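You operate a simulated robot arm through the tools that you are given. There is no shell and no other tool. Be economical: measure what you need, move in short steps, check, and stop when the job is done.

The job below is to be done with a simulated robot arm. You get a single attempt, and the scene is never put back.

Task
Put one of the film wads from the side of the press table in the red tool tray. Turn the blue month knob to 12. Close the lower drawer. Put the green sleeve on the front of the scan pad away on the top of the returns bench. Press the film button two times. Switch the beacon switch off. Stack the slim carton labelled "Tickaby" from the top of the packing bench on top of the slim carton marked "Hobbletek". Put the short grey carton on the top of the packing bench away on the lower shelf of the packing bench. Pull the blue bench drawer open. The order is free. Set down upright: short grey carton.

The check looks at the end state, three seconds after you hand in, the way a careful person would. Anything else that was tipped, shoved, dropped, spilled or broken makes it a failure.

Robot
A 6-joint arm with a fingered hand on a trunk, on a base that drives. Base frame: it is fixed to the floor where the robot stands at the start and does not move with it; the origin is under the middle of the robot, x ahead of it, y to its left, z up; the surface under the hand at the start is at about z = 80. Lengths are in cm, angles in degrees, forces in N, time in s.
With the tool pointing down near the work surface it reaches from about 26 to 68 cm from the robot's upright axis, wherever it stands. Its first joint turns from -166.0 to 166.0 degrees. Places, roughly: beacon switch [40, 710, 170]; blue bench drawer [-670, 850, 70]; blue month knob [-110, 230, 140]; film button [50, 490, 110]; film wad (6x6x6 cm) [60, -10, 80]; green sleeve [25, 425, 100]; lower drawer [20, 320, 60]; lower shelf of the packing bench [-150, 870, 20]; red tool tray (20x22x13 cm) [70, -170, 90]; short grey carton [-75, 900, 100]; slim carton [-50, 875, 100]; top of the returns bench [-610, 870, 90]. Payload 4 kg.
The tool frame sits at the grasp point between the pads (the TCP): z along the fingers, y along the line on which they close. The tips reach 2.6 cm beyond it. The gripper opens to 14.8 cm. The gripper's body begins 7.3 cm behind the TCP. The gripper is a hand of 3 fingers: y runs from the thumb to the fingers, the wrist lies at [0, 0, -23.9] in the tool frame, and closing takes about 1.5 s.
Orientation is told as [roll, pitch, yaw] about the base's x, y, z axes, in that order, counted from this pose: with the fingers straight down and closing along the base's y, the tool's x points along the base's -x, its y along +y and its z along -z.

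Tools
- The arm moves only by the tool servo_tool. Its argument "targets" is a list of rows, each an object of numbers (a shift or turn left out is 0, a gripper value left out holds the last): "wx", "wy", "wz": the turn, a rotation vector about the tool's x, y, z in degrees; "tx", "ty", "tz": the shift along the tool's x, y, z in mm. In form: [{"wx": .., "wy": .., "wz": .., "tx": .., "ty": .., "tz": ..}, ...]. A call has 1 to 20 rows; each row shifts and turns the commanded pose from where the row before left it, along the tool's axes as they then stand. "gripper" is the gripper command, from -1 (fully open) to 1 (shut), values between in proportion, set as the call begins (left out, the last holds). Each row takes 0.2 s and may step no farther than 5 cm and 8.6 degrees from the row before; otherwise, or with a gripper value out of range, the whole call is refused. Where a pose cannot be reached the arm comes as near as it can. A force on the tool above 40 N (or 10 N above the force at the start of the call, whichever is more), or a blocked arm, ends the call early, and 0.2 s more pass. The fingers move at their own pace (about 15.3 cm/s each) and stop on an object; they squeeze with about 27 N. The grip force told is the motor's: it shows also when the fingers shut on nothing. Time passes only in rows, and 0.2 s behind the last, so rows that do not move let the fingers close. The reply holds the time, the measured pose of the TCP, the force on the tool along the base axes, the opening and the grip force, in the units named above and with some noise, with the torque about the TCP (base axes, N m) and any sound that the robot's microphone picked up, and new pictures: "show" is both (left out), scene, wrist or none.
- Cameras (640 x 400 px; columns grow to the right, rows downward): "scene" is now at [4.09, 16.48, 148.11]; the picture's right is [-0.55, -0.84, 0.00], its down [-0.60, 0.39, -0.70] and it looks along [0.59, -0.38, -0.71] (base axes); focal length 250 px, centre (320, 200). "wrist" rides on the gripper at [6.8, -3.9, -9] in the tool frame; the picture's right is [0.50, 0.87, 0.00], its down [-0.66, 0.38, -0.65] and it looks along [-0.57, 0.33, 0.76] (tool axes); focal length 222 px, centre (320, 200). There is no depth. A picture from a camera that has moved, and an enlarged one, comes with that camera's place and axes in the base frame and with its lens.
- move_column(by): slides the trunk up (or, below 0, down) by that many cm; the arm and the scene camera ride with it, the base frame stays. It gives what a move gives, with no picture.
- drive_base(legs): drives the robot by 1 to 6 legs, each [ahead, left, turn to the left] in cm, cm and degrees, along the robot's own axes; the way and the turn of a leg run together, so that a leg with both is an arc; at most 150 cm and 180 degrees a leg. The arm and the cameras ride along, it lands a little off, and it stops where it bumps. It gives what a move gives, and a new picture of the scene camera.
- set_fingers(finger1, finger2, thumb_bend): sets how far each is bent, from 0 (flat) to 1 (curled in); at 0.3 the hand is open as for a grip, at 0.7 the pads meet at the TCP. One left out holds its place. A second passes; each finger stops where it meets its share of the squeeze, and holds until it gets a number again. A gripper value or a shape takes the hand back. It gives what a move gives, with no picture; readings hold the bend of each and the force on the fingers (four entries, about 0 where the hand has none), thumb and palm.
- preshape(shape): the hand has 3 fingers and takes this shape, open, in about a second: jaw (thumb against the fingers, like two jaws); tri (thumb and two fingers); tip (a fingertip pinch); poke (one finger out to press); point (the index stretched); flat (the hand flat); cup (the hand cupped); fist (a fist). The gripper value then closes the fingers along that shape, each until it touches; the sizes above hold for jaw. It gives what a move gives, with no picture.
- head_to(pan, tilt): turns the head with the scene camera to pan (to the left, within 120 degrees either way) and tilt (down, from -29 to 69), counted from straight ahead of the robot. It gives what a move gives, and a new picture of the scene camera.
- close_up(camera, box): a new picture of the part [left, top, right, bottom] of that camera's present view, enlarged. No time passes.
- job_done(): hands the job in; it is judged then, once.

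Go step by step. Nothing tells you exact positions but the pictures and the camera data: compare them with the known pose of the tool, close in by small moves and look again before you grip or let go. The budget is 196 turns and 260 pictures, counting those below and the enlarged ones. Unless the task says otherwise, let go and move clear before handing in.

The tools are called after "Request:" by a JSON object that holds its "api" and its "payload". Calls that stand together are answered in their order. servo_tool: Moves the arm, as the interface text tells. Its arguments: {"type":"object","properties":{"targets":{"type":"array","items":{"type":"object","properties":{"wx":{"type":"number"},"wy":{"type":"number"},"wz":{"type":"number"},"tx":{"type":"number"},"ty":{"type":"number"},"tz":{"type":"number"}}}},"gripper":{"type":"number"},"show":{"type":"string","enum":["both","scene","wrist","none"]}},"required":["targets"]} The other tools are called the same way: move_column (by) slides the trunk up or down; preshape (shape) gives the hand a shape; set_fingers (finger1, finger2, thumb_bend) moves the fingers one by one; drive_base (legs) drives the base; head_to (pan, tilt) turns the head that bears the scene camera; close_up (camera, box) takes an enlarged picture of a part of a camera's view; job_done () hands the job in.

At the start:

```text
t: 0.0
tool_pos: [45.02, -11.9, 108.59]
orientation: [0.0, 0.1, 0.1]
ft_force: [-0.2, -0.6, -0.1]
moment: [-0.03, 0.01, 0.0]
gripper_width: 14.77
grasp_force: 0.1
shape: jaw
bend: [0.3, 0.3, 0.3]
finger forces: [0.0, 0.1, 0.0, 0.1, 0.0, 0.0]
trunk travel left (down, up): [-22.5, 9.2]
robot x, y, heading: [-0.22, -0.07, 0.1]
head pan, tilt: [-33.1, 45.3]
```

scene: 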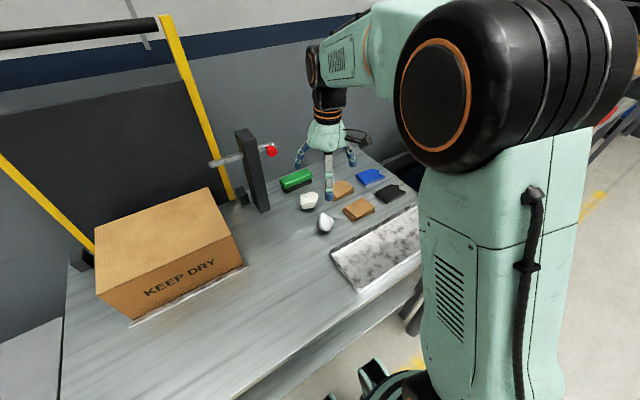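
wrist: 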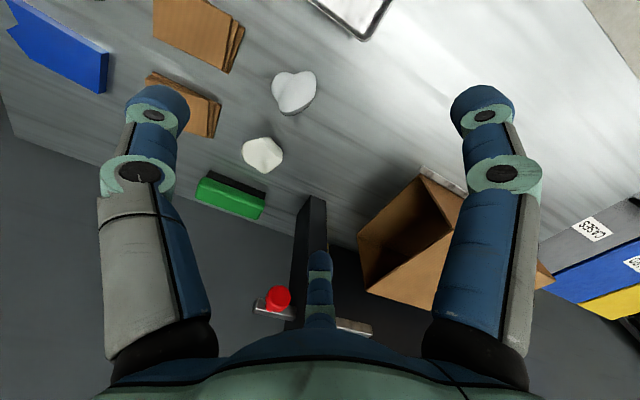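

Two white wads lie under the hand on the press table, at about [60,-15] and [48,-14]. I'll look closer before picking one.

Request:
{"api": "close_up", "payload": {"camera": "scene", "box": [240, 130, 440, 255]}}

Request:
{"api": "close_up", "payload": {"camera": "wrist", "box": [140, 0, 440, 188]}}

Request:
{"api": "head_to", "payload": {"pan": -80, "tilt": 25}}

Request:
{"api": "head_to", "payload": {"pan": 70, "tilt": 15}}

```text
3.20 times, centred on (340, 192) of scene
camera zoom: at [4.09, 16.48, 148.11], right [-0.55, -0.84, 0.0], down [-0.6, 0.39, -0.7], along [0.59, -0.38, -0.71], focal length 801 px, centre (256, 224)
```

zoom: 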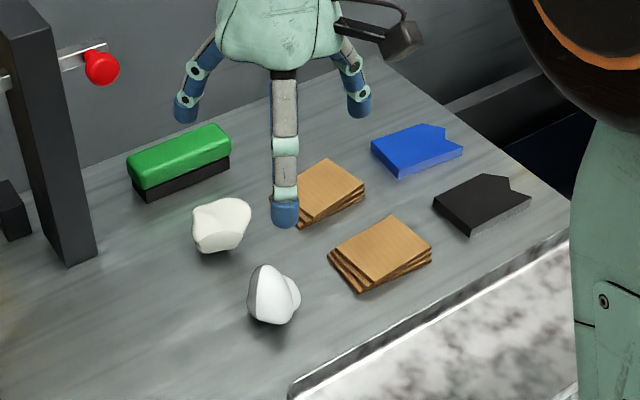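

```text
2.13 times, centred on (290, 94) of wrist
camera zoom: at [38.23, -15.95, 117.55], right [-0.5, 0.87, 0.0], down [0.66, 0.38, 0.65], along [0.57, 0.33, -0.76], focal length 473 px, centre (384, 426)
```

zoom: 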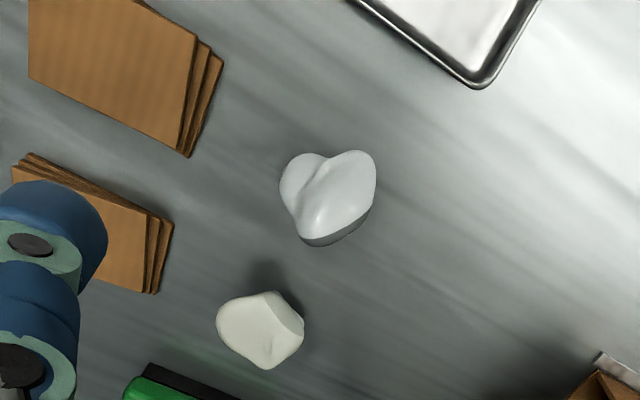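

```text
t: 1.1
tool_pos: [45.1, -11.99, 108.59]
orientation: [0.0, 0.0, 0.0]
ft_force: [-0.7, 0.4, 1.0]
moment: [0.02, -0.01, -0.01]
gripper_width: 14.82
grasp_force: 0.0
shape: jaw
bend: [0.3, 0.3, 0.3]
finger forces: [0.0, 0.1, 0.1, 0.0, 0.0, 0.0]
trunk travel left (down, up): [-22.5, 9.2]
robot x, y, heading: [0.28, 0.14, -0.0]
head pan, tilt: [-80.0, 25.0]
camera scene: at [-1.09, 11.83, 151.22], right [-0.98, -0.17, 0.0], down [-0.07, 0.42, -0.91], along [0.16, -0.89, -0.42], focal length 250 px, centre (320, 200)
```

scene: 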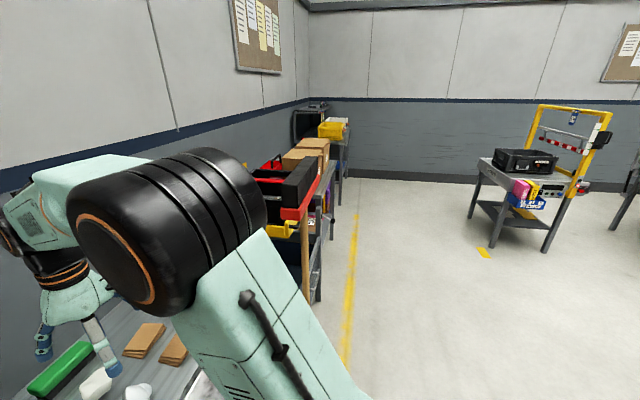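

```text
t: 3.5
tool_pos: [45.05, -11.92, 108.61]
orientation: [-0.1, 0.0, 0.0]
ft_force: [0.5, 0.4, 0.1]
moment: [0.03, 0.0, 0.04]
gripper_width: 14.79
grasp_force: 0.1
shape: jaw
bend: [0.3, 0.3, 0.3]
finger forces: [0.1, 0.1, 0.0, 0.0, 0.0, 0.0]
trunk travel left (down, up): [-22.5, 9.2]
robot x, y, heading: [-0.05, 0.24, 0.3]
head pan, tilt: [70.0, 15.0]
camera scene: at [0.5, 29.68, 152.84], right [0.94, -0.34, 0.0], down [-0.09, -0.24, -0.97], along [0.33, 0.91, -0.26], focal length 250 px, centre (320, 200)
```

scene: 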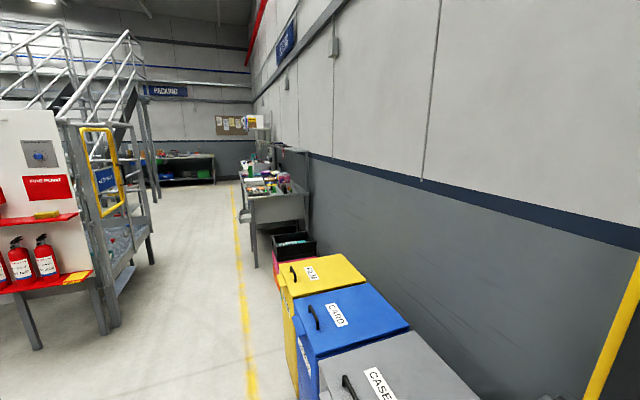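

The white wad sits at about [48.2,-14.4,83], and both views agree on that. I'll go above it with the hand partly open so the fingers clear the brown stack.

Request:
{"api": "servo_tool", "payload": {"targets": [{"tx": -31, "ty": -24, "tz": 10}, {"tz": 45}, {"tz": 45}, {"tz": 30}, {}], "gripper": -0.35, "show": "wrist"}}

Request:
{"api": "head_to", "payload": {"pan": -33, "tilt": 45}}

```text
t: 4.7
tool_pos: [48.1, -14.57, 95.57]
orientation: [0.0, 0.0, 0.1]
ft_force: [-0.2, 0.4, 0.6]
moment: [-0.01, -0.01, 0.02]
gripper_width: 10.03
grasp_force: 0.1
shape: jaw
bend: [0.29, 0.29, 0.72]
finger forces: [0.0, 0.0, 0.0, 0.1, 0.0, 0.0]
trunk travel left (down, up): [-22.5, 9.2]
robot x, y, heading: [0.04, -0.06, 0.1]
head pan, tilt: [70.0, 15.0]
camera wrist: at [41.26, -18.41, 104.48], right [-0.5, 0.87, 0.0], down [0.66, 0.38, 0.65], along [0.57, 0.33, -0.76], focal length 222 px, centre (320, 200)
```

wrist: 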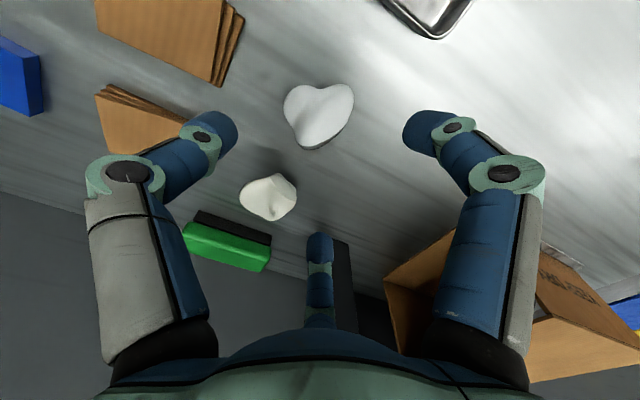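

```text
t: 6.5
tool_pos: [48.03, -14.48, 95.61]
orientation: [0.1, 0.0, 0.1]
ft_force: [0.1, 1.0, 0.3]
moment: [0.0, 0.0, 0.04]
gripper_width: 10.02
grasp_force: 0.1
shape: jaw
bend: [0.29, 0.29, 0.72]
finger forces: [0.0, 0.0, 0.0, 0.0, 0.0, 0.0]
trunk travel left (down, up): [-22.5, 9.2]
robot x, y, heading: [0.36, -0.0, -0.1]
head pan, tilt: [-33.0, 45.0]
camera scene: at [4.12, 16.48, 148.16], right [-0.54, -0.84, 0.0], down [-0.59, 0.38, -0.71], along [0.59, -0.38, -0.71], focal length 250 px, centre (320, 200)
```

scene: 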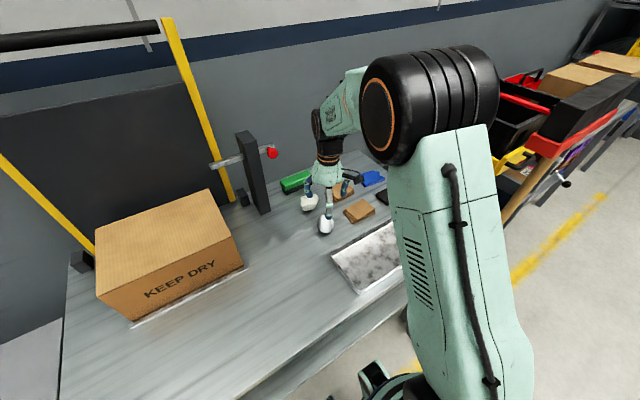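

The wad is centred on the approach axis. I'll descend and grip.

Request:
{"api": "servo_tool", "payload": {"targets": [{"tz": 40}, {"tz": 40}, {"tz": 41}, {}], "show": "wrist"}}

Request:
{"api": "servo_tool", "payload": {"targets": [{}, {}, {}, {}, {}, {}, {}, {}], "gripper": 1, "show": "wrist"}}

```text
t: 7.5
tool_pos: [48.12, -14.42, 83.46]
orientation: [-0.1, 0.0, 0.0]
ft_force: [0.2, 0.5, -0.6]
moment: [-0.01, 0.0, 0.0]
gripper_width: 10.04
grasp_force: 0.0
shape: jaw
bend: [0.29, 0.29, 0.72]
finger forces: [0.0, 0.1, 0.0, 0.0, 0.0, 0.0]
trunk travel left (down, up): [-22.5, 9.2]
robot x, y, heading: [-0.11, -0.23, 0.0]
head pan, tilt: [-33.0, 45.0]
camera wrist: at [41.37, -18.37, 92.43], right [-0.5, 0.87, 0.0], down [0.65, 0.38, 0.65], along [0.57, 0.33, -0.76], focal length 222 px, centre (320, 200)
```

wrist: 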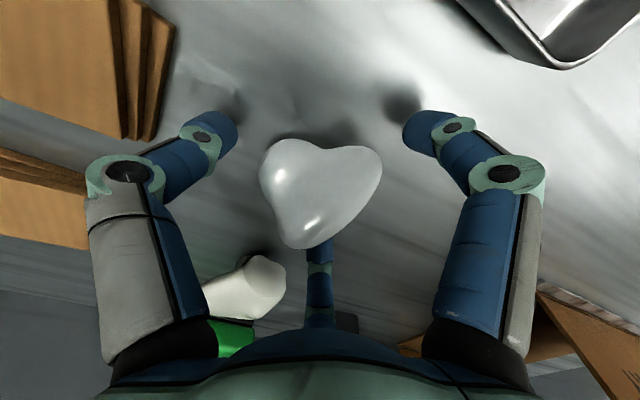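

```text
t: 9.3
tool_pos: [48.34, -14.29, 83.48]
orientation: [0.0, 0.0, 0.1]
ft_force: [0.2, 1.0, 0.4]
moment: [0.0, 0.04, -0.02]
gripper_width: 4.6
grasp_force: 26.6
shape: jaw
bend: [0.77, 0.77, 0.7]
finger forces: [24.2, 24.3, 0.0, 0.0, 24.4, 0.0]
trunk travel left (down, up): [-22.5, 9.2]
robot x, y, heading: [-0.26, 0.18, -0.0]
head pan, tilt: [-33.0, 45.0]
camera wrist: at [41.4, -18.39, 92.46], right [-0.5, 0.87, 0.0], down [0.66, 0.38, 0.65], along [0.57, 0.33, -0.76], focal length 222 px, centre (320, 200)
```

wrist: 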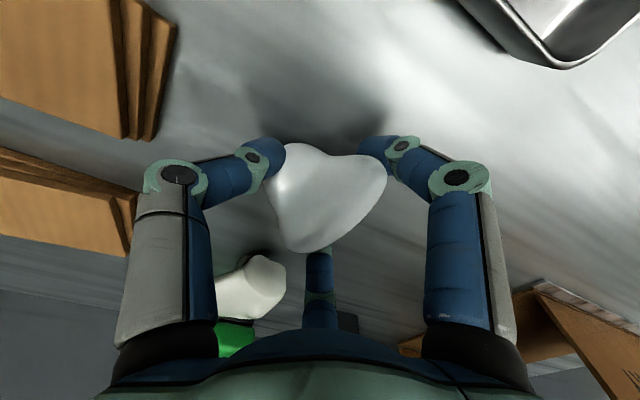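

Gripped. I'll lift, then look right towards the red tray.

Request:
{"api": "servo_tool", "payload": {"targets": [{"tz": -45}, {"tz": -50}, {"tz": -50}, {"tz": -50}, {"tz": -50}, {"tz": -50}, {"tx": 40}, {"tx": 40}, {"tx": 30}, {}], "show": "wrist"}}

Request:
{"api": "head_to", "payload": {"pan": -100, "tilt": 35}}

```text
t: 11.5
tool_pos: [37.16, -14.43, 113.09]
orientation: [0.0, 0.0, 0.0]
ft_force: [0.0, -0.1, -0.1]
moment: [0.0, 0.01, 0.03]
gripper_width: 4.61
grasp_force: 27.4
shape: jaw
bend: [0.77, 0.77, 0.7]
finger forces: [24.0, 24.7, 0.1, 0.0, 24.4, 0.0]
trunk travel left (down, up): [-22.5, 9.2]
robot x, y, heading: [-0.09, 0.1, 0.1]
head pan, tilt: [-33.0, 45.0]
camera wrist: at [30.37, -18.32, 122.0], right [-0.5, 0.87, 0.0], down [0.66, 0.38, 0.65], along [0.57, 0.33, -0.76], focal length 222 px, centre (320, 200)
```

wrist: 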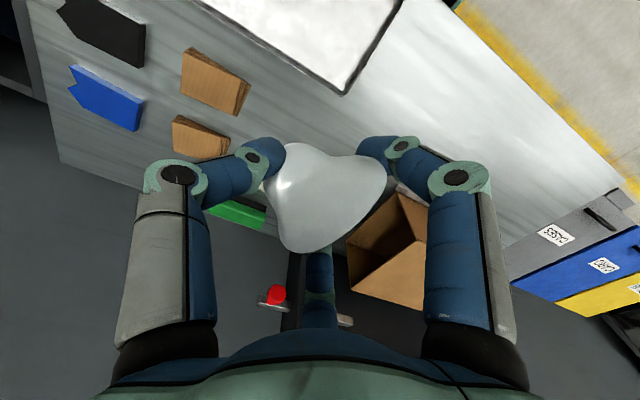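

```text
t: 12.9
tool_pos: [37.15, -14.31, 113.12]
orientation: [0.0, 0.0, 0.0]
ft_force: [0.5, 0.1, 0.2]
moment: [-0.02, 0.01, 0.02]
gripper_width: 4.6
grasp_force: 26.9
shape: jaw
bend: [0.77, 0.77, 0.7]
finger forces: [24.1, 24.7, 0.0, 0.0, 24.4, 0.0]
trunk travel left (down, up): [-22.5, 9.2]
robot x, y, heading: [-0.01, 0.1, -0.0]
head pan, tilt: [-100.0, 35.0]
camera scene: at [-4.22, 12.23, 149.64], right [-0.98, 0.17, 0.0], down [0.1, 0.56, -0.82], along [-0.14, -0.81, -0.57], focal length 250 px, centre (320, 200)
```

scene: 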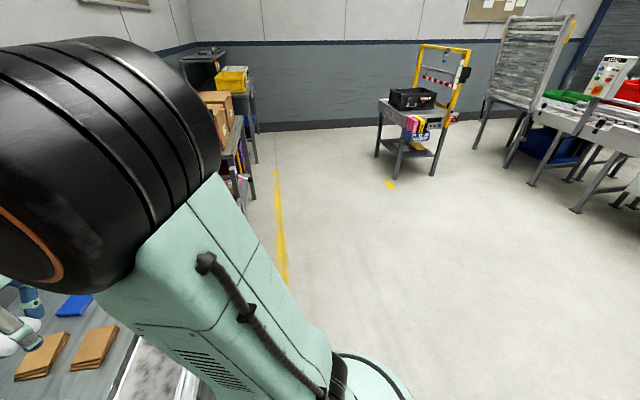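

The wad is held and the floor to the right is clear. I'll back off a little and strafe right to the tray.

Request:
{"api": "drive_base", "payload": {"legs": [[-12, 0, 0], [0, -140, 0]]}}

Request:
{"api": "head_to", "payload": {"pan": -40, "tilt": 35}}

```text
t: 17.9
tool_pos: [25.45, -41.0, 113.16]
orientation: [0.6, -0.2, -0.1]
ft_force: [3.7, 15.8, 0.8]
moment: [-1.79, 0.53, -1.07]
gripper_width: 4.58
grasp_force: 26.6
shape: jaw
bend: [0.77, 0.77, 0.7]
finger forces: [24.1, 24.7, 0.0, 0.0, 24.7, 0.0]
trunk travel left (down, up): [-22.5, 9.2]
robot x, y, heading: [-11.91, -27.79, 0.4]
head pan, tilt: [-100.0, 35.0]
stopped in leg 2: the force on the tool passed its limit at 67 N (the readings are from after the stop); the commanded pose is now the measured one
camera scene: at [-16.24, -15.2, 149.62], right [-0.99, 0.17, 0.0], down [0.1, 0.56, -0.82], along [-0.14, -0.81, -0.57], focal length 250 px, centre (320, 200)
```

scene: 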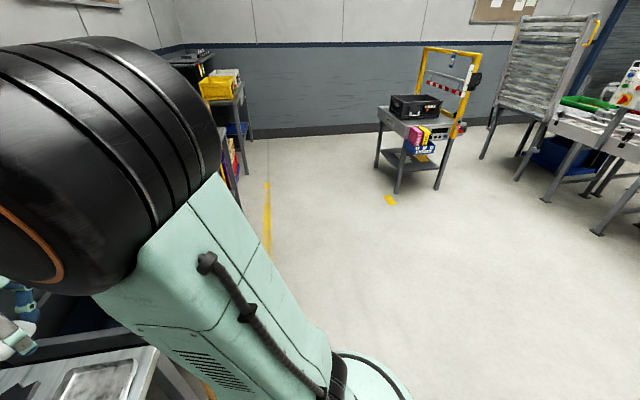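

```text
t: 19.1
tool_pos: [25.55, -41.1, 113.23]
orientation: [0.5, -0.3, 0.0]
ft_force: [5.5, 22.8, 2.4]
moment: [-2.47, 0.7, -1.5]
gripper_width: 4.6
grasp_force: 27.1
shape: jaw
bend: [0.77, 0.77, 0.7]
finger forces: [24.1, 24.7, 0.0, 0.0, 24.7, 0.1]
trunk travel left (down, up): [-22.5, 9.2]
robot x, y, heading: [-12.06, -27.64, 0.2]
head pan, tilt: [-40.0, 35.0]
camera scene: at [-7.96, -12.06, 149.6], right [-0.64, -0.77, 0.0], down [-0.44, 0.36, -0.82], along [0.63, -0.53, -0.57], focal length 250 px, centre (320, 200)
```

scene: 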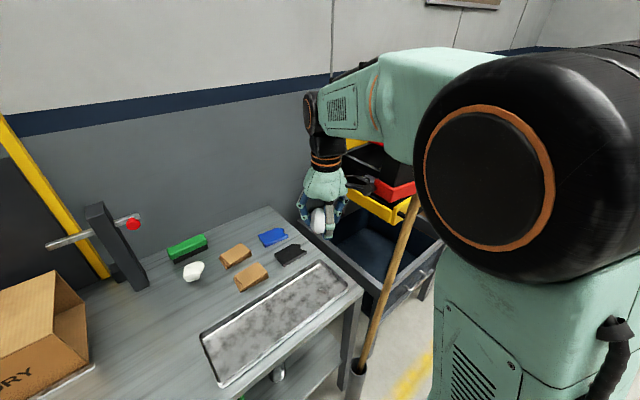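

The hand touched a wooden handle leaning by the bin. I'll back off to the left at once and check whether it stays standing.

Request:
{"api": "drive_base", "payload": {"legs": [[0, 10, 0]]}}

Request:
{"api": "drive_base", "payload": {"legs": [[-40, 0, 0]]}}

```text
t: 20.7
tool_pos: [25.28, -31.38, 113.22]
orientation: [0.7, -0.1, 0.1]
ft_force: [-0.5, 0.5, -0.8]
moment: [-0.01, 0.01, 0.01]
gripper_width: 4.64
grasp_force: 27.0
shape: jaw
bend: [0.77, 0.77, 0.7]
finger forces: [24.2, 24.7, 0.1, 0.1, 24.6, 0.0]
trunk travel left (down, up): [-22.5, 9.2]
robot x, y, heading: [-12.16, -17.59, 0.3]
head pan, tilt: [-40.0, 35.0]
camera scene: at [-8.1, -2.47, 149.64], right [-0.64, -0.77, 0.0], down [-0.44, 0.37, -0.82], along [0.63, -0.52, -0.57], focal length 250 px, centre (320, 200)
```

scene: 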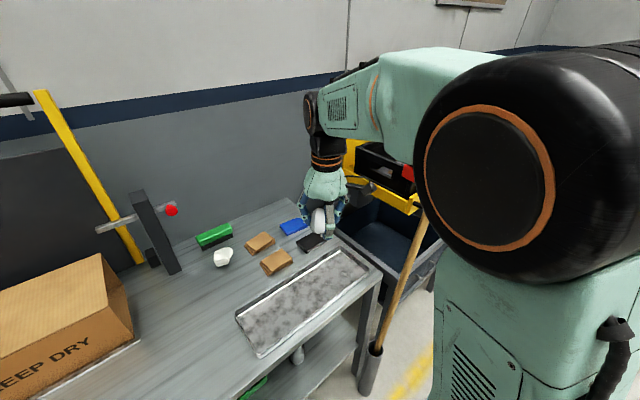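

```text
t: 23.2
tool_pos: [-14.84, -31.71, 113.09]
orientation: [0.7, -0.2, 0.0]
ft_force: [0.5, -0.1, -0.1]
moment: [0.01, 0.02, -0.02]
gripper_width: 4.61
grasp_force: 26.8
shape: jaw
bend: [0.77, 0.77, 0.7]
finger forces: [24.2, 24.6, 0.0, 0.0, 24.6, 0.0]
trunk travel left (down, up): [-22.5, 9.2]
robot x, y, heading: [-52.16, -17.89, 0.1]
head pan, tilt: [-40.0, 35.0]
camera scene: at [-48.26, -2.71, 149.65], right [-0.64, -0.77, 0.0], down [-0.44, 0.37, -0.82], along [0.63, -0.52, -0.57], focal length 250 px, centre (320, 200)
```

scene: 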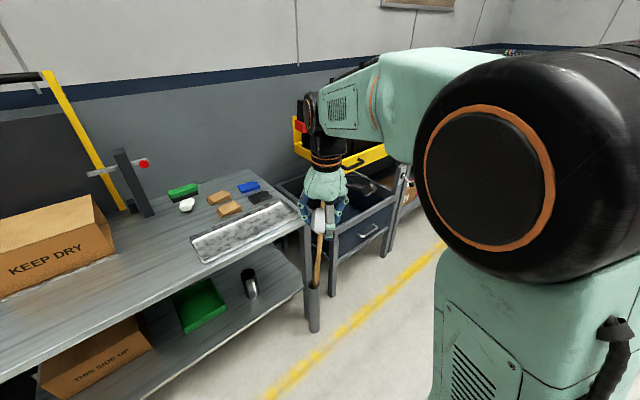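

The handle is still standing in its holder. With room to spare at this distance, I'll strafe right.

Request:
{"api": "drive_base", "payload": {"legs": [[0, -140, 0]]}}

Request:
{"api": "head_to", "payload": {"pan": 0, "tilt": 30}}

```text
t: 35.6
tool_pos: [-14.57, -171.71, 113.08]
orientation: [0.6, -0.1, -0.4]
ft_force: [-0.8, -0.2, 0.1]
moment: [0.0, -0.02, 0.0]
gripper_width: 4.61
grasp_force: 27.8
shape: jaw
bend: [0.77, 0.77, 0.7]
finger forces: [24.2, 24.5, 0.0, 0.1, 24.7, 0.0]
trunk travel left (down, up): [-22.5, 9.2]
robot x, y, heading: [-51.67, -157.81, -0.3]
head pan, tilt: [-40.0, 35.0]
camera scene: at [-47.92, -142.65, 149.65], right [-0.64, -0.77, 0.0], down [-0.44, 0.37, -0.82], along [0.63, -0.53, -0.57], focal length 250 px, centre (320, 200)
```

scene: 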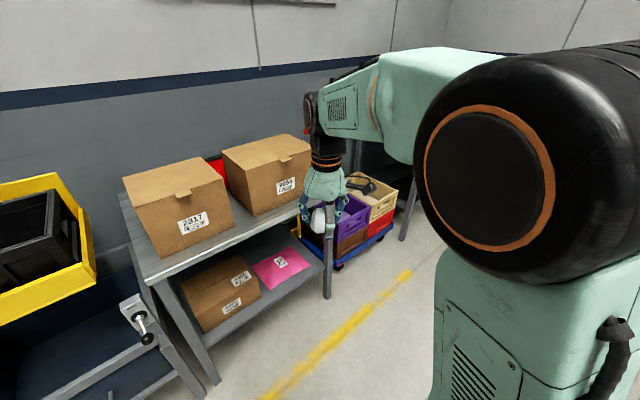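

```text
t: 36.7
tool_pos: [-14.71, -171.71, 113.13]
orientation: [0.7, -0.2, -0.4]
ft_force: [-0.5, 0.9, -0.8]
moment: [0.0, 0.0, 0.0]
gripper_width: 4.6
grasp_force: 26.9
shape: jaw
bend: [0.77, 0.77, 0.7]
finger forces: [24.2, 24.6, 0.1, 0.0, 24.5, 0.1]
trunk travel left (down, up): [-22.5, 9.2]
robot x, y, heading: [-51.9, -157.84, -0.2]
head pan, tilt: [0.0, 30.0]
camera scene: at [-45.61, -136.99, 150.42], right [0.0, -1.0, 0.0], down [-0.5, 0.0, -0.87], along [0.87, 0.0, -0.5], focal length 250 px, centre (320, 200)
```

scene: 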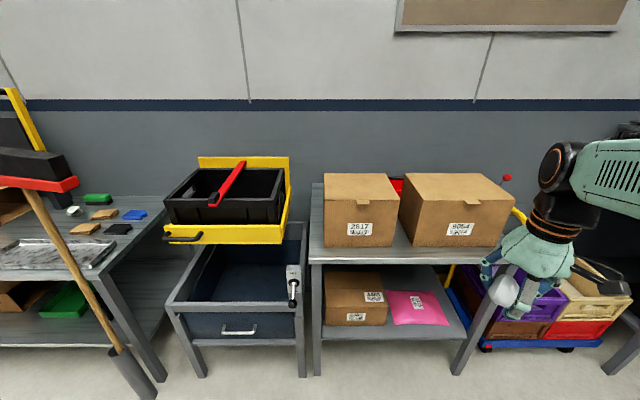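

The red tray is just visible behind the two big boxes, at about x≈75, y≈-172. I'll raise the column, move in and look down over the boxes.

Request:
{"api": "move_column", "payload": {"by": 9}}

Request:
{"api": "drive_base", "payload": {"legs": [[45, 0, 0]]}}

Request:
{"api": "head_to", "payload": {"pan": -25, "tilt": 40}}

```text
t: 38.0
tool_pos: [-14.76, -171.75, 122.23]
orientation: [0.6, -0.3, -0.4]
ft_force: [-0.1, -0.3, 0.4]
moment: [0.02, -0.03, 0.03]
gripper_width: 4.6
grasp_force: 26.9
shape: jaw
bend: [0.77, 0.77, 0.7]
finger forces: [24.2, 24.6, 0.1, 0.0, 24.6, 0.0]
trunk travel left (down, up): [-31.5, 0.2]
robot x, y, heading: [-51.49, -157.58, -0.0]
head pan, tilt: [0.0, 30.0]
```

```text
t: 40.7
tool_pos: [30.31, -171.54, 122.14]
orientation: [0.7, -0.2, -0.2]
ft_force: [0.6, 0.0, 0.2]
moment: [0.01, 0.02, -0.01]
gripper_width: 4.6
grasp_force: 27.5
shape: jaw
bend: [0.77, 0.77, 0.7]
finger forces: [24.2, 24.6, 0.0, 0.1, 24.7, 0.0]
trunk travel left (down, up): [-31.5, 0.2]
robot x, y, heading: [-6.93, -157.87, -0.1]
head pan, tilt: [0.0, 30.0]
camera scene: at [-1.38, -136.97, 159.84], right [0.0, -1.0, 0.0], down [-0.5, 0.0, -0.87], along [0.87, 0.0, -0.5], focal length 250 px, centre (320, 200)
```

scene: 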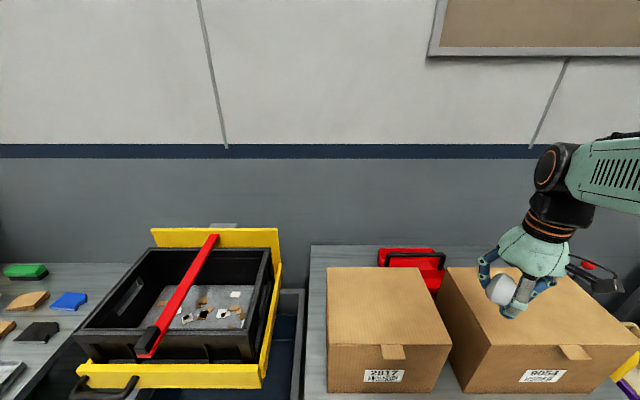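

```text
t: 41.6
tool_pos: [30.32, -171.65, 122.04]
orientation: [0.6, -0.2, -0.2]
ft_force: [0.1, 0.5, -0.5]
moment: [0.0, -0.02, 0.02]
gripper_width: 4.61
grasp_force: 26.8
shape: jaw
bend: [0.77, 0.77, 0.7]
finger forces: [24.1, 24.6, 0.0, 0.1, 24.6, 0.1]
trunk travel left (down, up): [-31.5, 0.2]
robot x, y, heading: [-7.15, -157.65, 0.2]
head pan, tilt: [-25.0, 40.0]
camera scene: at [-2.74, -140.56, 158.31], right [-0.42, -0.91, 0.0], down [-0.58, 0.27, -0.77], along [0.7, -0.32, -0.64], focal length 250 px, centre (320, 200)
```

scene: 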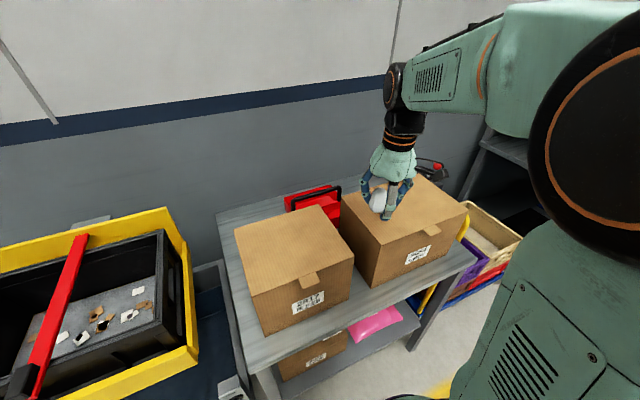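

The tray is partly hidden by the boxes. I'll get a close-up.

Request:
{"api": "close_up", "payload": {"camera": "scene", "box": [230, 150, 390, 250]}}

Request:
{"api": "close_up", "payload": {"camera": "wrist", "box": [0, 0, 640, 400]}}

```text
4.00 times, centred on (310, 200) of scene
camera zoom: at [-2.74, -140.56, 158.31], right [-0.42, -0.91, 0.0], down [-0.58, 0.27, -0.77], along [0.7, -0.32, -0.64], focal length 1001 px, centre (360, 200)
```

zoom: 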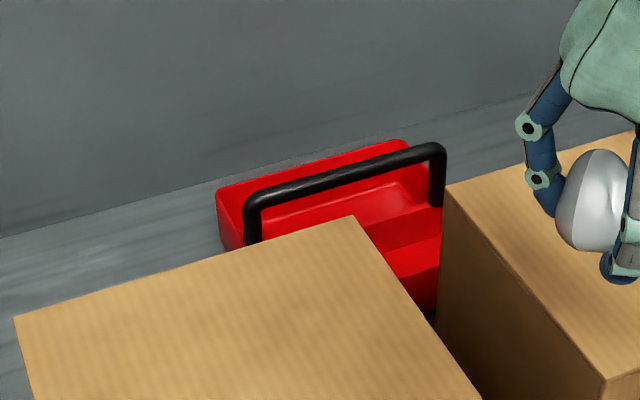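

```text
1.00 times, centred on (320, 200) of wrist (not enlarged: the box is as wide or as high as the picture)
camera zoom: at [23.4, -175.72, 131.01], right [-0.5, 0.87, 0.01], down [0.65, 0.37, 0.66], along [0.57, 0.33, -0.75], focal length 222 px, centre (320, 200)
```

zoom: 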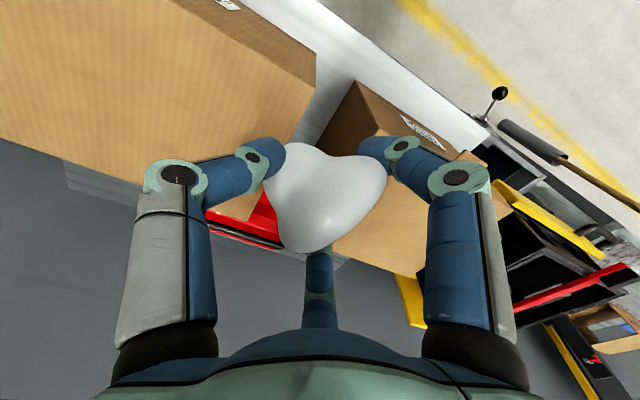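

I read the tray as x 55–75, y -181…-160, rim z≈94, with the handle along y at x≈65 up to z≈100. I'll turn the hand so its thumb faces the wall, come closer, and release into the back half.

Request:
{"api": "servo_tool", "payload": {"targets": [{"wz": -8.2}, {"wz": -8.2}, {"wz": -8.2}, {"wz": -8.2}, {"wz": -8.2}, {"wz": -8.2}, {"wz": -8.2}, {"wz": -8.2}, {"wz": -8.2}, {"wz": -8.2}, {"wz": -8}, {}], "show": "none"}}

Request:
{"api": "drive_base", "payload": {"legs": [[7, 0, 0]]}}

```text
t: 44.2
tool_pos: [31.98, -154.51, 121.42]
orientation: [-0.4, 0.6, 88.6]
ft_force: [0.1, -0.4, -0.8]
moment: [0.0, -0.02, 0.01]
gripper_width: 4.59
grasp_force: 27.0
shape: jaw
bend: [0.77, 0.77, 0.7]
finger forces: [24.0, 24.7, 0.1, 0.0, 24.5, 0.1]
out of reach, approached as far as the arm can: row 8, 9, 10, 11
trunk travel left (down, up): [-31.5, 0.2]
robot x, y, heading: [-7.25, -157.92, 0.2]
head pan, tilt: [-25.0, 40.0]
```

```text
t: 45.2
tool_pos: [38.99, -154.42, 121.49]
orientation: [-0.4, 0.6, 88.4]
ft_force: [0.0, -0.2, -0.3]
moment: [0.01, 0.04, 0.02]
gripper_width: 4.59
grasp_force: 27.1
shape: jaw
bend: [0.77, 0.77, 0.7]
finger forces: [24.0, 24.5, 0.0, 0.0, 24.4, 0.1]
trunk travel left (down, up): [-31.5, 0.2]
robot x, y, heading: [-0.17, -157.64, 0.1]
head pan, tilt: [-25.0, 40.0]
camera scene: at [4.28, -140.55, 158.29], right [-0.42, -0.91, 0.0], down [-0.58, 0.27, -0.77], along [0.69, -0.32, -0.64], focal length 250 px, centre (320, 200)
```

scene: 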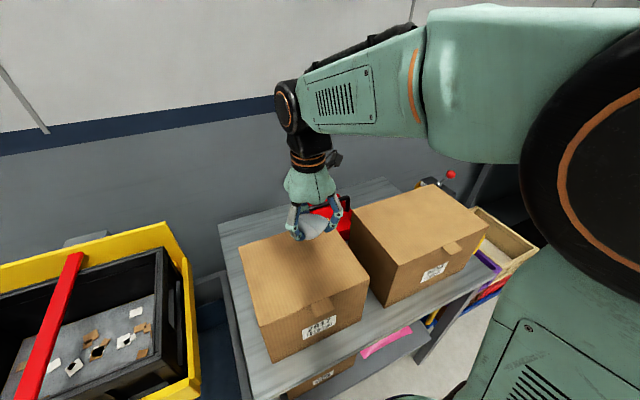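

The yaw limit pushed the hand left, so I'll shift the base right by 15 cm. Then I'll extend forward over the tray.

Request:
{"api": "drive_base", "payload": {"legs": [[0, -15.5, 0]]}}

Request:
{"api": "servo_tool", "payload": {"targets": [{"ty": -50}, {"ty": -50, "wx": 4}, {"ty": -50, "wx": 4}, {"ty": -50, "wx": 4}, {"ty": -50, "wx": 4}, {"ty": -50}, {}], "show": "both"}}

```text
t: 47.2
tool_pos: [39.04, -169.97, 121.49]
orientation: [-0.4, 0.6, 88.5]
ft_force: [-0.8, 0.1, -0.5]
moment: [-0.01, -0.01, 0.0]
gripper_width: 4.61
grasp_force: 26.8
shape: jaw
bend: [0.77, 0.77, 0.7]
finger forces: [24.1, 24.5, 0.0, 0.0, 24.5, 0.1]
trunk travel left (down, up): [-31.5, 0.2]
robot x, y, heading: [-0.3, -173.37, 0.2]
head pan, tilt: [-25.0, 40.0]
camera scene: at [4.25, -156.02, 158.31], right [-0.42, -0.91, 0.0], down [-0.58, 0.27, -0.77], along [0.69, -0.32, -0.64], focal length 250 px, centre (320, 200)
```

scene: 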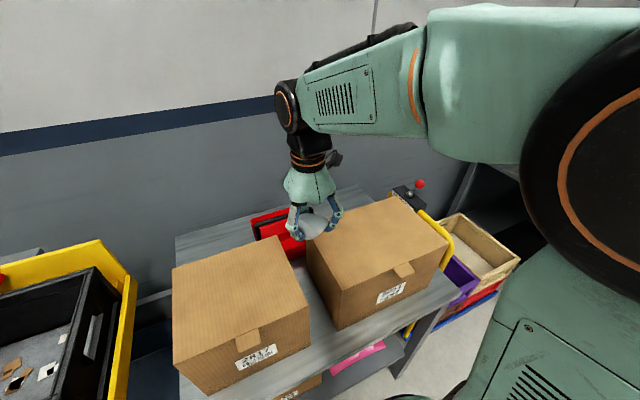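

```text
t: 48.8
tool_pos: [68.07, -168.36, 124.93]
orientation: [-16.5, 0.7, 87.7]
ft_force: [0.0, 0.3, 0.7]
moment: [-0.01, -0.04, 0.0]
gripper_width: 4.63
grasp_force: 27.3
shape: jaw
bend: [0.77, 0.77, 0.7]
finger forces: [24.1, 24.4, 0.1, 0.0, 24.3, 0.1]
out of reach, approached as far as the arm can: row 2, 4, 5, 6
trunk travel left (down, up): [-31.5, 0.2]
robot x, y, heading: [0.2, -173.3, -0.0]
head pan, tilt: [-25.0, 40.0]
camera scene: at [4.08, -156.02, 158.31], right [-0.42, -0.91, 0.0], down [-0.58, 0.27, -0.77], along [0.7, -0.32, -0.64], focal length 250 px, centre (320, 200)
camera wrist: at [68.81, -175.1, 134.7], right [-0.85, -0.47, -0.24], down [-0.52, 0.68, 0.51], along [-0.08, 0.56, -0.83], focal length 222 px, centre (320, 200)
```

scene: 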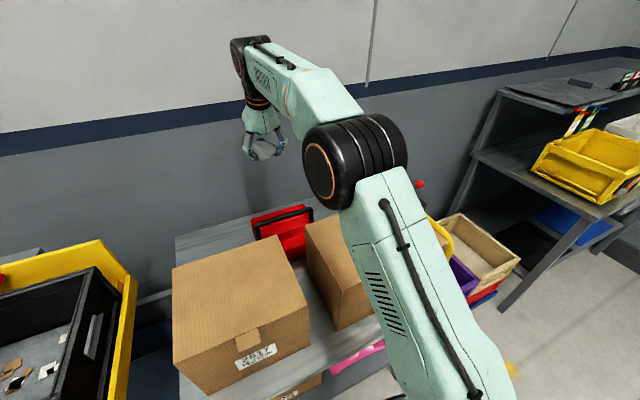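
wrist: 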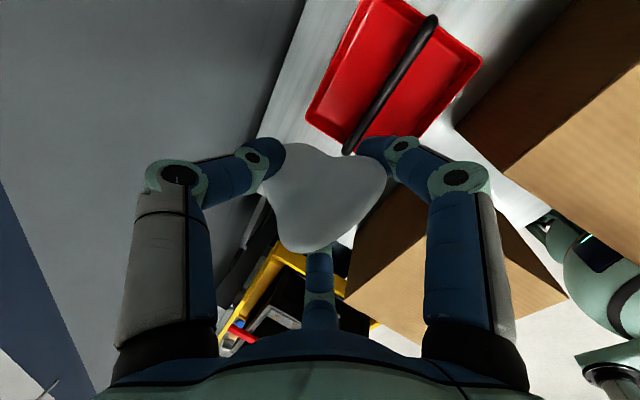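

The wrist view confirms the tray: its back half lies at about x 67–76, y -161…-181. I'll descend to about z 103 and look again.

Request:
{"api": "servo_tool", "payload": {"targets": [{"tz": 35, "ty": 5, "tx": 2.7}, {"tz": 35, "ty": 5, "tx": 2.7}, {"tz": 35, "ty": 5, "tx": 2.7}, {"tz": 35, "ty": 5, "tx": 2.7}, {"tz": 35, "ty": 5, "tx": 2.7}, {"tz": 35, "ty": 5, "tx": 2.7}, {}]}}

```text
t: 50.4
tool_pos: [71.05, -169.71, 103.73]
orientation: [-16.5, 0.9, 88.0]
ft_force: [-0.6, 0.1, -0.4]
moment: [0.0, 0.01, 0.03]
gripper_width: 4.58
grasp_force: 27.1
shape: jaw
bend: [0.77, 0.77, 0.7]
finger forces: [24.2, 24.5, 0.0, 0.0, 24.4, 0.0]
out of reach, approached as far as the arm can: row 5
trunk travel left (down, up): [-31.5, 0.2]
robot x, y, heading: [-0.15, -173.52, 0.1]
head pan, tilt: [-25.0, 40.0]
camera scene: at [4.21, -155.99, 158.31], right [-0.42, -0.91, 0.0], down [-0.58, 0.27, -0.77], along [0.69, -0.32, -0.64], focal length 250 px, centre (320, 200)
camera wrist: at [71.91, -176.41, 113.66], right [-0.85, -0.47, -0.24], down [-0.52, 0.68, 0.51], along [-0.08, 0.55, -0.83], focal length 222 px, centre (320, 200)
```

scene: 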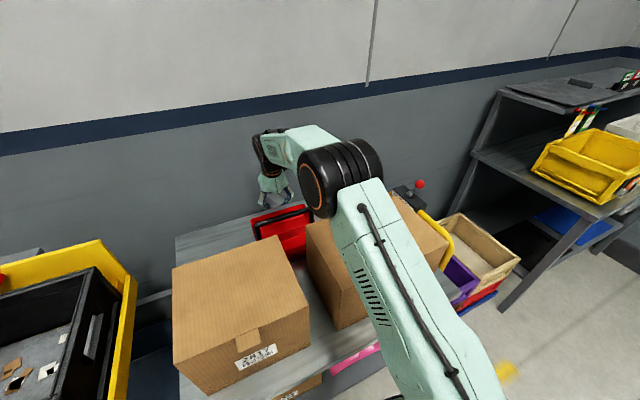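
wrist: 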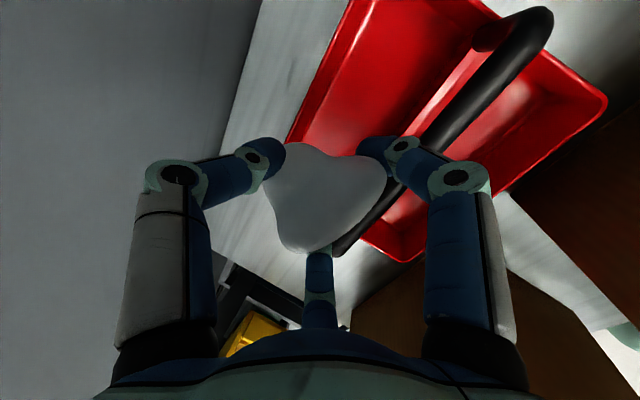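

Aligned over the back half. I'll lower a bit further and release with a small opening.

Request:
{"api": "servo_tool", "payload": {"targets": [{"tz": 33, "ty": 8}, {"tz": 33, "ty": 8}, {}], "show": "none"}}

Request:
{"api": "servo_tool", "payload": {"targets": [{}, {}, {}, {}], "gripper": 0.0, "show": "wrist"}}

```text
t: 51.2
tool_pos: [71.39, -169.92, 97.12]
orientation: [-16.6, 0.9, 88.3]
ft_force: [1.6, -0.5, 1.1]
moment: [-0.04, 0.04, 0.11]
gripper_width: 4.6
grasp_force: 26.9
shape: jaw
bend: [0.77, 0.77, 0.7]
finger forces: [27.1, 24.6, 0.0, 0.0, 25.4, 0.1]
trunk travel left (down, up): [-31.5, 0.2]
robot x, y, heading: [-0.17, -173.63, 0.1]
head pan, tilt: [-25.0, 40.0]
```

```text
t: 52.2
tool_pos: [71.48, -169.85, 97.12]
orientation: [-16.5, 0.9, 88.2]
ft_force: [1.8, 0.8, 0.3]
moment: [0.0, 0.04, 0.08]
gripper_width: 7.31
grasp_force: 0.2
shape: jaw
bend: [0.37, 0.36, 0.7]
finger forces: [1.6, 0.0, 0.0, 0.0, 0.0, 0.0]
trunk travel left (down, up): [-31.5, 0.2]
robot x, y, heading: [0.14, -173.02, 0.1]
head pan, tilt: [-25.0, 40.0]
camera wrist: at [72.36, -176.55, 106.84], right [-0.85, -0.48, -0.24], down [-0.53, 0.68, 0.51], along [-0.08, 0.56, -0.83], focal length 222 px, centre (320, 200)
```

wrist: 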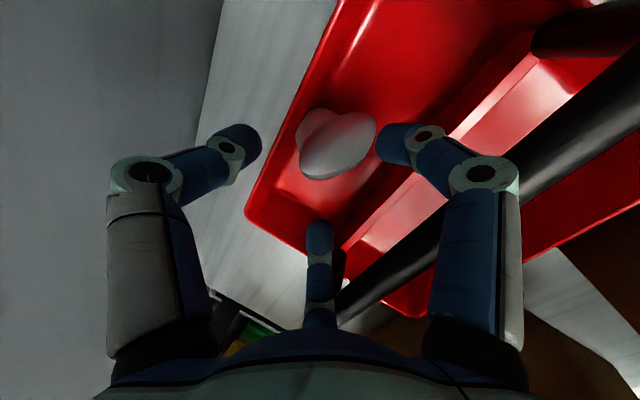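

The wad is in the tray. I'll rise straight up.

Request:
{"api": "servo_tool", "payload": {"targets": [{"tz": -28, "ty": -8}, {"tz": -40, "ty": -12}, {"tz": -45, "ty": -13}, {"tz": -45, "ty": -13}, {"tz": -40, "ty": 20}, {"tz": -20, "ty": 50}, {"ty": 50}, {"ty": 50}, {"ty": 50}, {"ty": 50}, {"ty": 40}, {}], "show": "scene"}}

Request:
{"api": "close_up", "payload": {"camera": "scene", "box": [200, 150, 360, 250]}}

```text
refused: row 6 steps farther than a row can; nothing moved
```

```text
4.00 times, centred on (280, 200) of scene
camera zoom: at [4.27, -155.98, 158.31], right [-0.42, -0.91, 0.0], down [-0.58, 0.27, -0.77], along [0.69, -0.32, -0.64], focal length 1001 px, centre (480, 200)
```

zoom: 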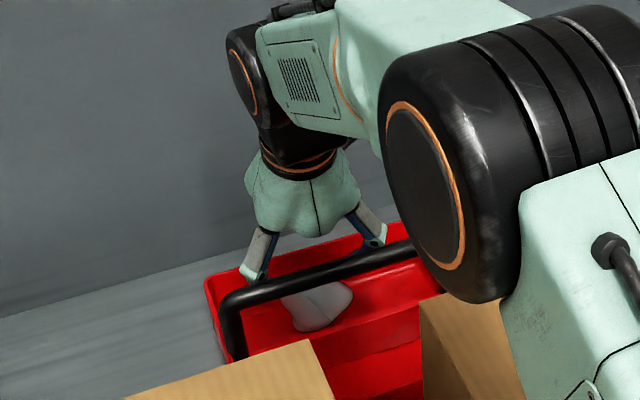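

Request:
{"api": "servo_tool", "payload": {"targets": [{"tz": -28, "ty": -8}, {"tz": -40, "ty": -12}, {"tz": -45, "ty": -13}, {"tz": -45, "ty": -13}, {"tz": -40, "ty": 20}, {"tz": -15, "ty": 45}, {"ty": 48}, {"ty": 48}, {"ty": 48}, {"ty": 48}, {"ty": 40}, {}], "show": "scene"}}

Request:
{"api": "close_up", "payload": {"camera": "scene", "box": [200, 150, 360, 250]}}

```text
t: 54.8
tool_pos: [41.21, -168.46, 110.55]
orientation: [-16.5, 0.5, 88.5]
ft_force: [-0.5, -0.8, 3.8]
moment: [0.07, 0.06, 0.04]
gripper_width: 7.27
grasp_force: 0.1
shape: jaw
bend: [0.36, 0.78, 0.7]
finger forces: [0.0, 4.5, 0.0, 0.0, 0.1, 0.0]
out of reach, approached as far as the arm can: row 3
trunk travel left (down, up): [-31.5, 0.2]
robot x, y, heading: [-0.47, -173.27, 0.0]
head pan, tilt: [-25.0, 40.0]
camera scene: at [4.25, -156.01, 158.32], right [-0.42, -0.91, 0.0], down [-0.58, 0.27, -0.77], along [0.69, -0.32, -0.64], focal length 250 px, centre (320, 200)
```

scene: 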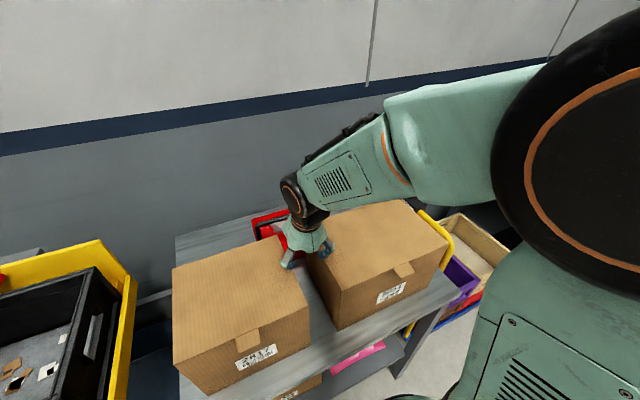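

```text
4.00 times, centred on (280, 200) of scene
camera zoom: at [4.25, -156.01, 158.32], right [-0.42, -0.91, 0.0], down [-0.58, 0.27, -0.77], along [0.69, -0.32, -0.64], focal length 1001 px, centre (480, 200)
```

zoom: 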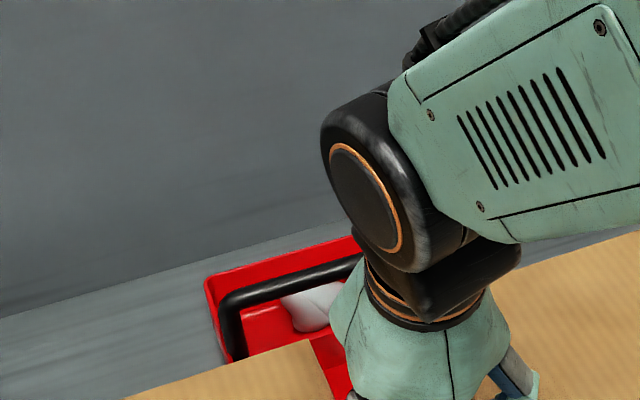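

The tilted axis sank the hand onto the right box's top, a light touch of about 4 N. I'll raise it straight up now and check that the boxes haven't shifted.

Request:
{"api": "servo_tool", "payload": {"targets": [{"tz": -20, "ty": -6}, {"tz": -40, "ty": -12}, {"tz": -40, "ty": -12}, {"tz": -30, "ty": -9}, {"wx": -8}, {"wx": -8}, {}], "show": "scene"}}

Request:
{"api": "drive_base", "payload": {"legs": [[-55, 0, 0]]}}

```text
t: 56.4
tool_pos: [41.23, -168.15, 124.02]
orientation: [-0.4, 0.6, 88.6]
ft_force: [-0.6, -0.4, 0.2]
moment: [-0.01, 0.02, -0.03]
gripper_width: 7.37
grasp_force: 0.0
shape: jaw
bend: [0.36, 0.36, 0.7]
finger forces: [0.1, 0.1, 0.0, 0.0, 0.1, 0.0]
trunk travel left (down, up): [-31.5, 0.2]
robot x, y, heading: [-0.31, -173.18, 0.3]
head pan, tilt: [-25.0, 40.0]
camera scene: at [4.17, -156.0, 158.31], right [-0.42, -0.91, 0.0], down [-0.58, 0.27, -0.77], along [0.7, -0.32, -0.64], focal length 250 px, centre (320, 200)
```

scene: 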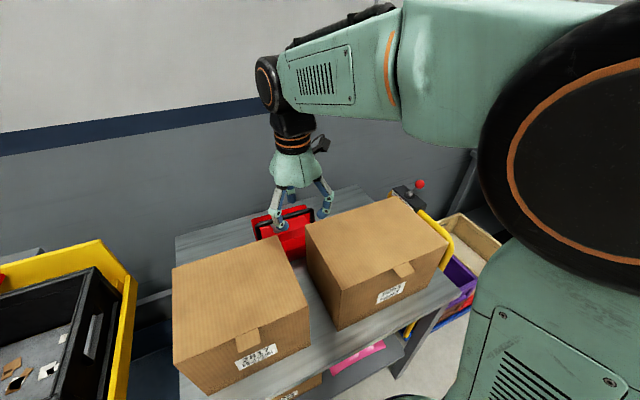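

```text
t: 59.5
tool_pos: [-13.2, -168.28, 124.06]
orientation: [-0.3, 0.6, 88.1]
ft_force: [-0.2, -0.4, -0.1]
moment: [0.0, 0.02, -0.01]
gripper_width: 7.37
grasp_force: 0.0
shape: jaw
bend: [0.36, 0.36, 0.7]
finger forces: [0.1, 0.0, 0.0, 0.0, 0.1, 0.1]
trunk travel left (down, up): [-31.5, 0.2]
robot x, y, heading: [-54.49, -173.31, -0.6]
head pan, tilt: [-25.0, 40.0]
camera scene: at [-50.16, -155.88, 158.32], right [-0.43, -0.9, 0.0], down [-0.58, 0.28, -0.77], along [0.69, -0.33, -0.64], focal length 250 px, centre (320, 200)
```

scene: 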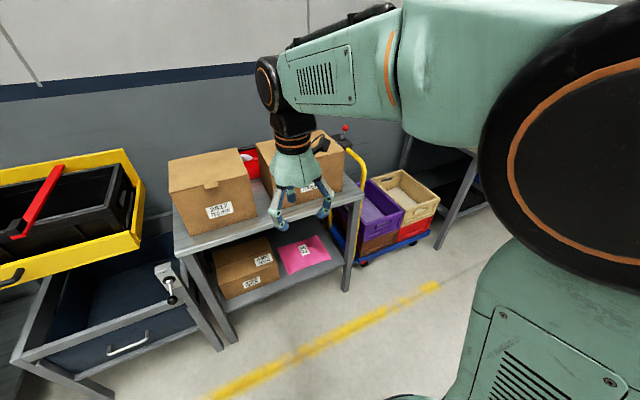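

The boxes are unmoved and the tray holds the wad. Next I'll straighten the hand, turn to face +y and look along the way to the month knob.

Request:
{"api": "servo_tool", "payload": {"targets": [{"wz": 8.2}, {"wz": 8.2}, {"wz": 8.2}, {"wz": 8.2}, {"wz": 8.2}, {"wz": 8.2}, {"wz": 8.2}, {"wz": 8.2}, {"wz": 8.2}, {"wz": 8.2}, {"wz": 6}, {"tx": 40}], "show": "none"}}

Request:
{"api": "drive_base", "payload": {"legs": [[0, 0, 90]]}}

Request:
{"api": "head_to", "payload": {"pan": 15, "tilt": 20}}

```text
t: 62.1
tool_pos: [-17.22, -168.44, 124.07]
orientation: [-0.7, -0.5, 0.0]
ft_force: [-0.7, 0.5, 0.2]
moment: [-0.04, 0.02, -0.02]
gripper_width: 7.35
grasp_force: 0.1
shape: jaw
bend: [0.36, 0.36, 0.7]
finger forces: [0.0, 0.1, 0.0, 0.2, 0.0, 0.0]
trunk travel left (down, up): [-31.5, 0.2]
robot x, y, heading: [-54.6, -172.9, -0.4]
head pan, tilt: [-25.0, 40.0]
```

```text
t: 66.3
tool_pos: [-58.83, -135.62, 123.99]
orientation: [-0.8, -0.4, 89.2]
ft_force: [0.3, -0.6, 0.5]
moment: [0.01, 0.03, -0.02]
gripper_width: 7.38
grasp_force: 0.1
shape: jaw
bend: [0.36, 0.36, 0.7]
finger forces: [0.0, 0.0, 0.1, 0.1, 0.1, 0.1]
trunk travel left (down, up): [-31.5, 0.2]
robot x, y, heading: [-54.72, -173.28, 89.0]
head pan, tilt: [-25.0, 40.0]
camera scene: at [-72.09, -168.35, 158.31], right [0.9, -0.44, 0.0], down [-0.28, -0.58, -0.77], along [0.34, 0.69, -0.64], focal length 250 px, centre (320, 200)
```

scene: 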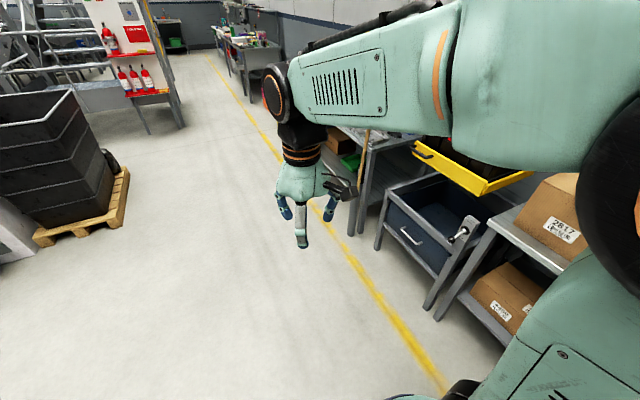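

```text
t: 67.4
tool_pos: [-58.88, -135.63, 124.12]
orientation: [-0.7, -0.4, 89.2]
ft_force: [-0.3, 0.0, 0.2]
moment: [0.02, -0.01, -0.01]
gripper_width: 7.34
grasp_force: 0.0
shape: jaw
bend: [0.36, 0.36, 0.7]
finger forces: [0.0, 0.0, 0.1, 0.0, 0.0, 0.0]
trunk travel left (down, up): [-31.5, 0.2]
robot x, y, heading: [-54.71, -173.07, 88.8]
head pan, tilt: [15.0, 20.0]
camera scene: at [-78.05, -166.92, 161.45], right [0.97, 0.24, 0.0], down [0.08, -0.33, -0.94], along [-0.22, 0.91, -0.34], focal length 250 px, centre (320, 200)
```

scene: 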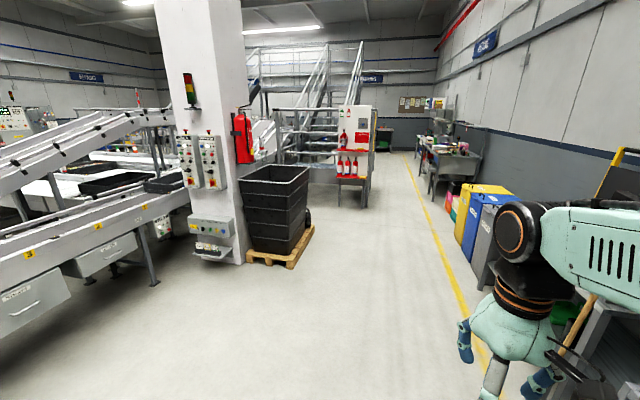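

The aisle is clear; the pallet's edge is at x≈-150. I'll drive to within view of the fire point panel.

Request:
{"api": "drive_base", "payload": {"legs": [[150, 0, 1], [130, 15, 0]]}}

Request:
{"api": "head_to", "payload": {"pan": 20, "tilt": 15}}

```text
t: 81.0
tool_pos: [-70.49, 143.42, 124.06]
orientation: [-0.7, -0.3, 89.5]
ft_force: [-0.9, -0.4, 0.5]
moment: [-0.01, -0.04, -0.02]
gripper_width: 7.4
grasp_force: 0.1
shape: jaw
bend: [0.36, 0.36, 0.7]
finger forces: [0.0, 0.0, 0.0, 0.0, 0.0, 0.1]
trunk travel left (down, up): [-31.5, 0.2]
robot x, y, heading: [-65.93, 105.9, 89.1]
head pan, tilt: [15.0, 20.0]
camera scene: at [-89.47, 112.08, 161.45], right [0.97, 0.24, 0.0], down [0.08, -0.33, -0.94], along [-0.23, 0.91, -0.34], focal length 250 px, centre (320, 200)
```

scene: 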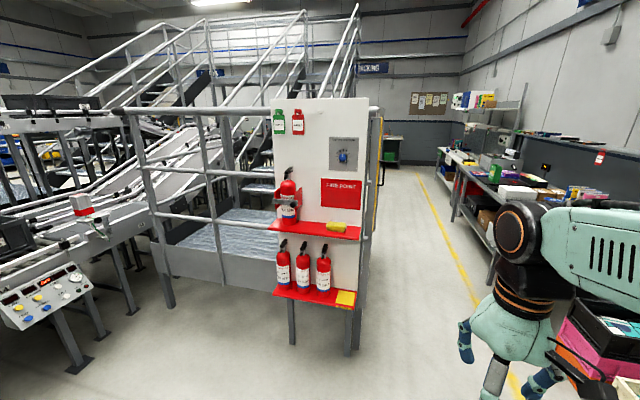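

```text
t: 81.6
tool_pos: [-70.47, 143.41, 123.99]
orientation: [-0.7, -0.5, 89.5]
ft_force: [0.8, 0.2, 0.1]
moment: [-0.02, 0.0, -0.05]
gripper_width: 7.37
grasp_force: 0.1
shape: jaw
bend: [0.36, 0.36, 0.7]
finger forces: [0.1, 0.1, 0.0, 0.1, 0.1, 0.1]
trunk travel left (down, up): [-31.5, 0.2]
robot x, y, heading: [-66.11, 105.77, 89.0]
head pan, tilt: [20.0, 15.0]
camera scene: at [-90.25, 111.87, 162.26], right [0.95, 0.33, 0.0], down [0.08, -0.24, -0.97], along [-0.32, 0.91, -0.26], focal length 250 px, centre (320, 200)
```

scene: 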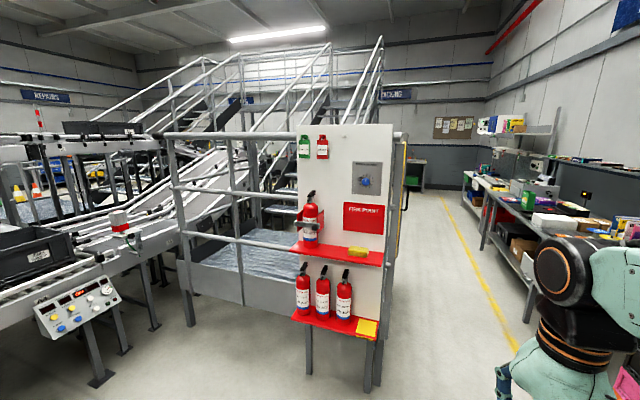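

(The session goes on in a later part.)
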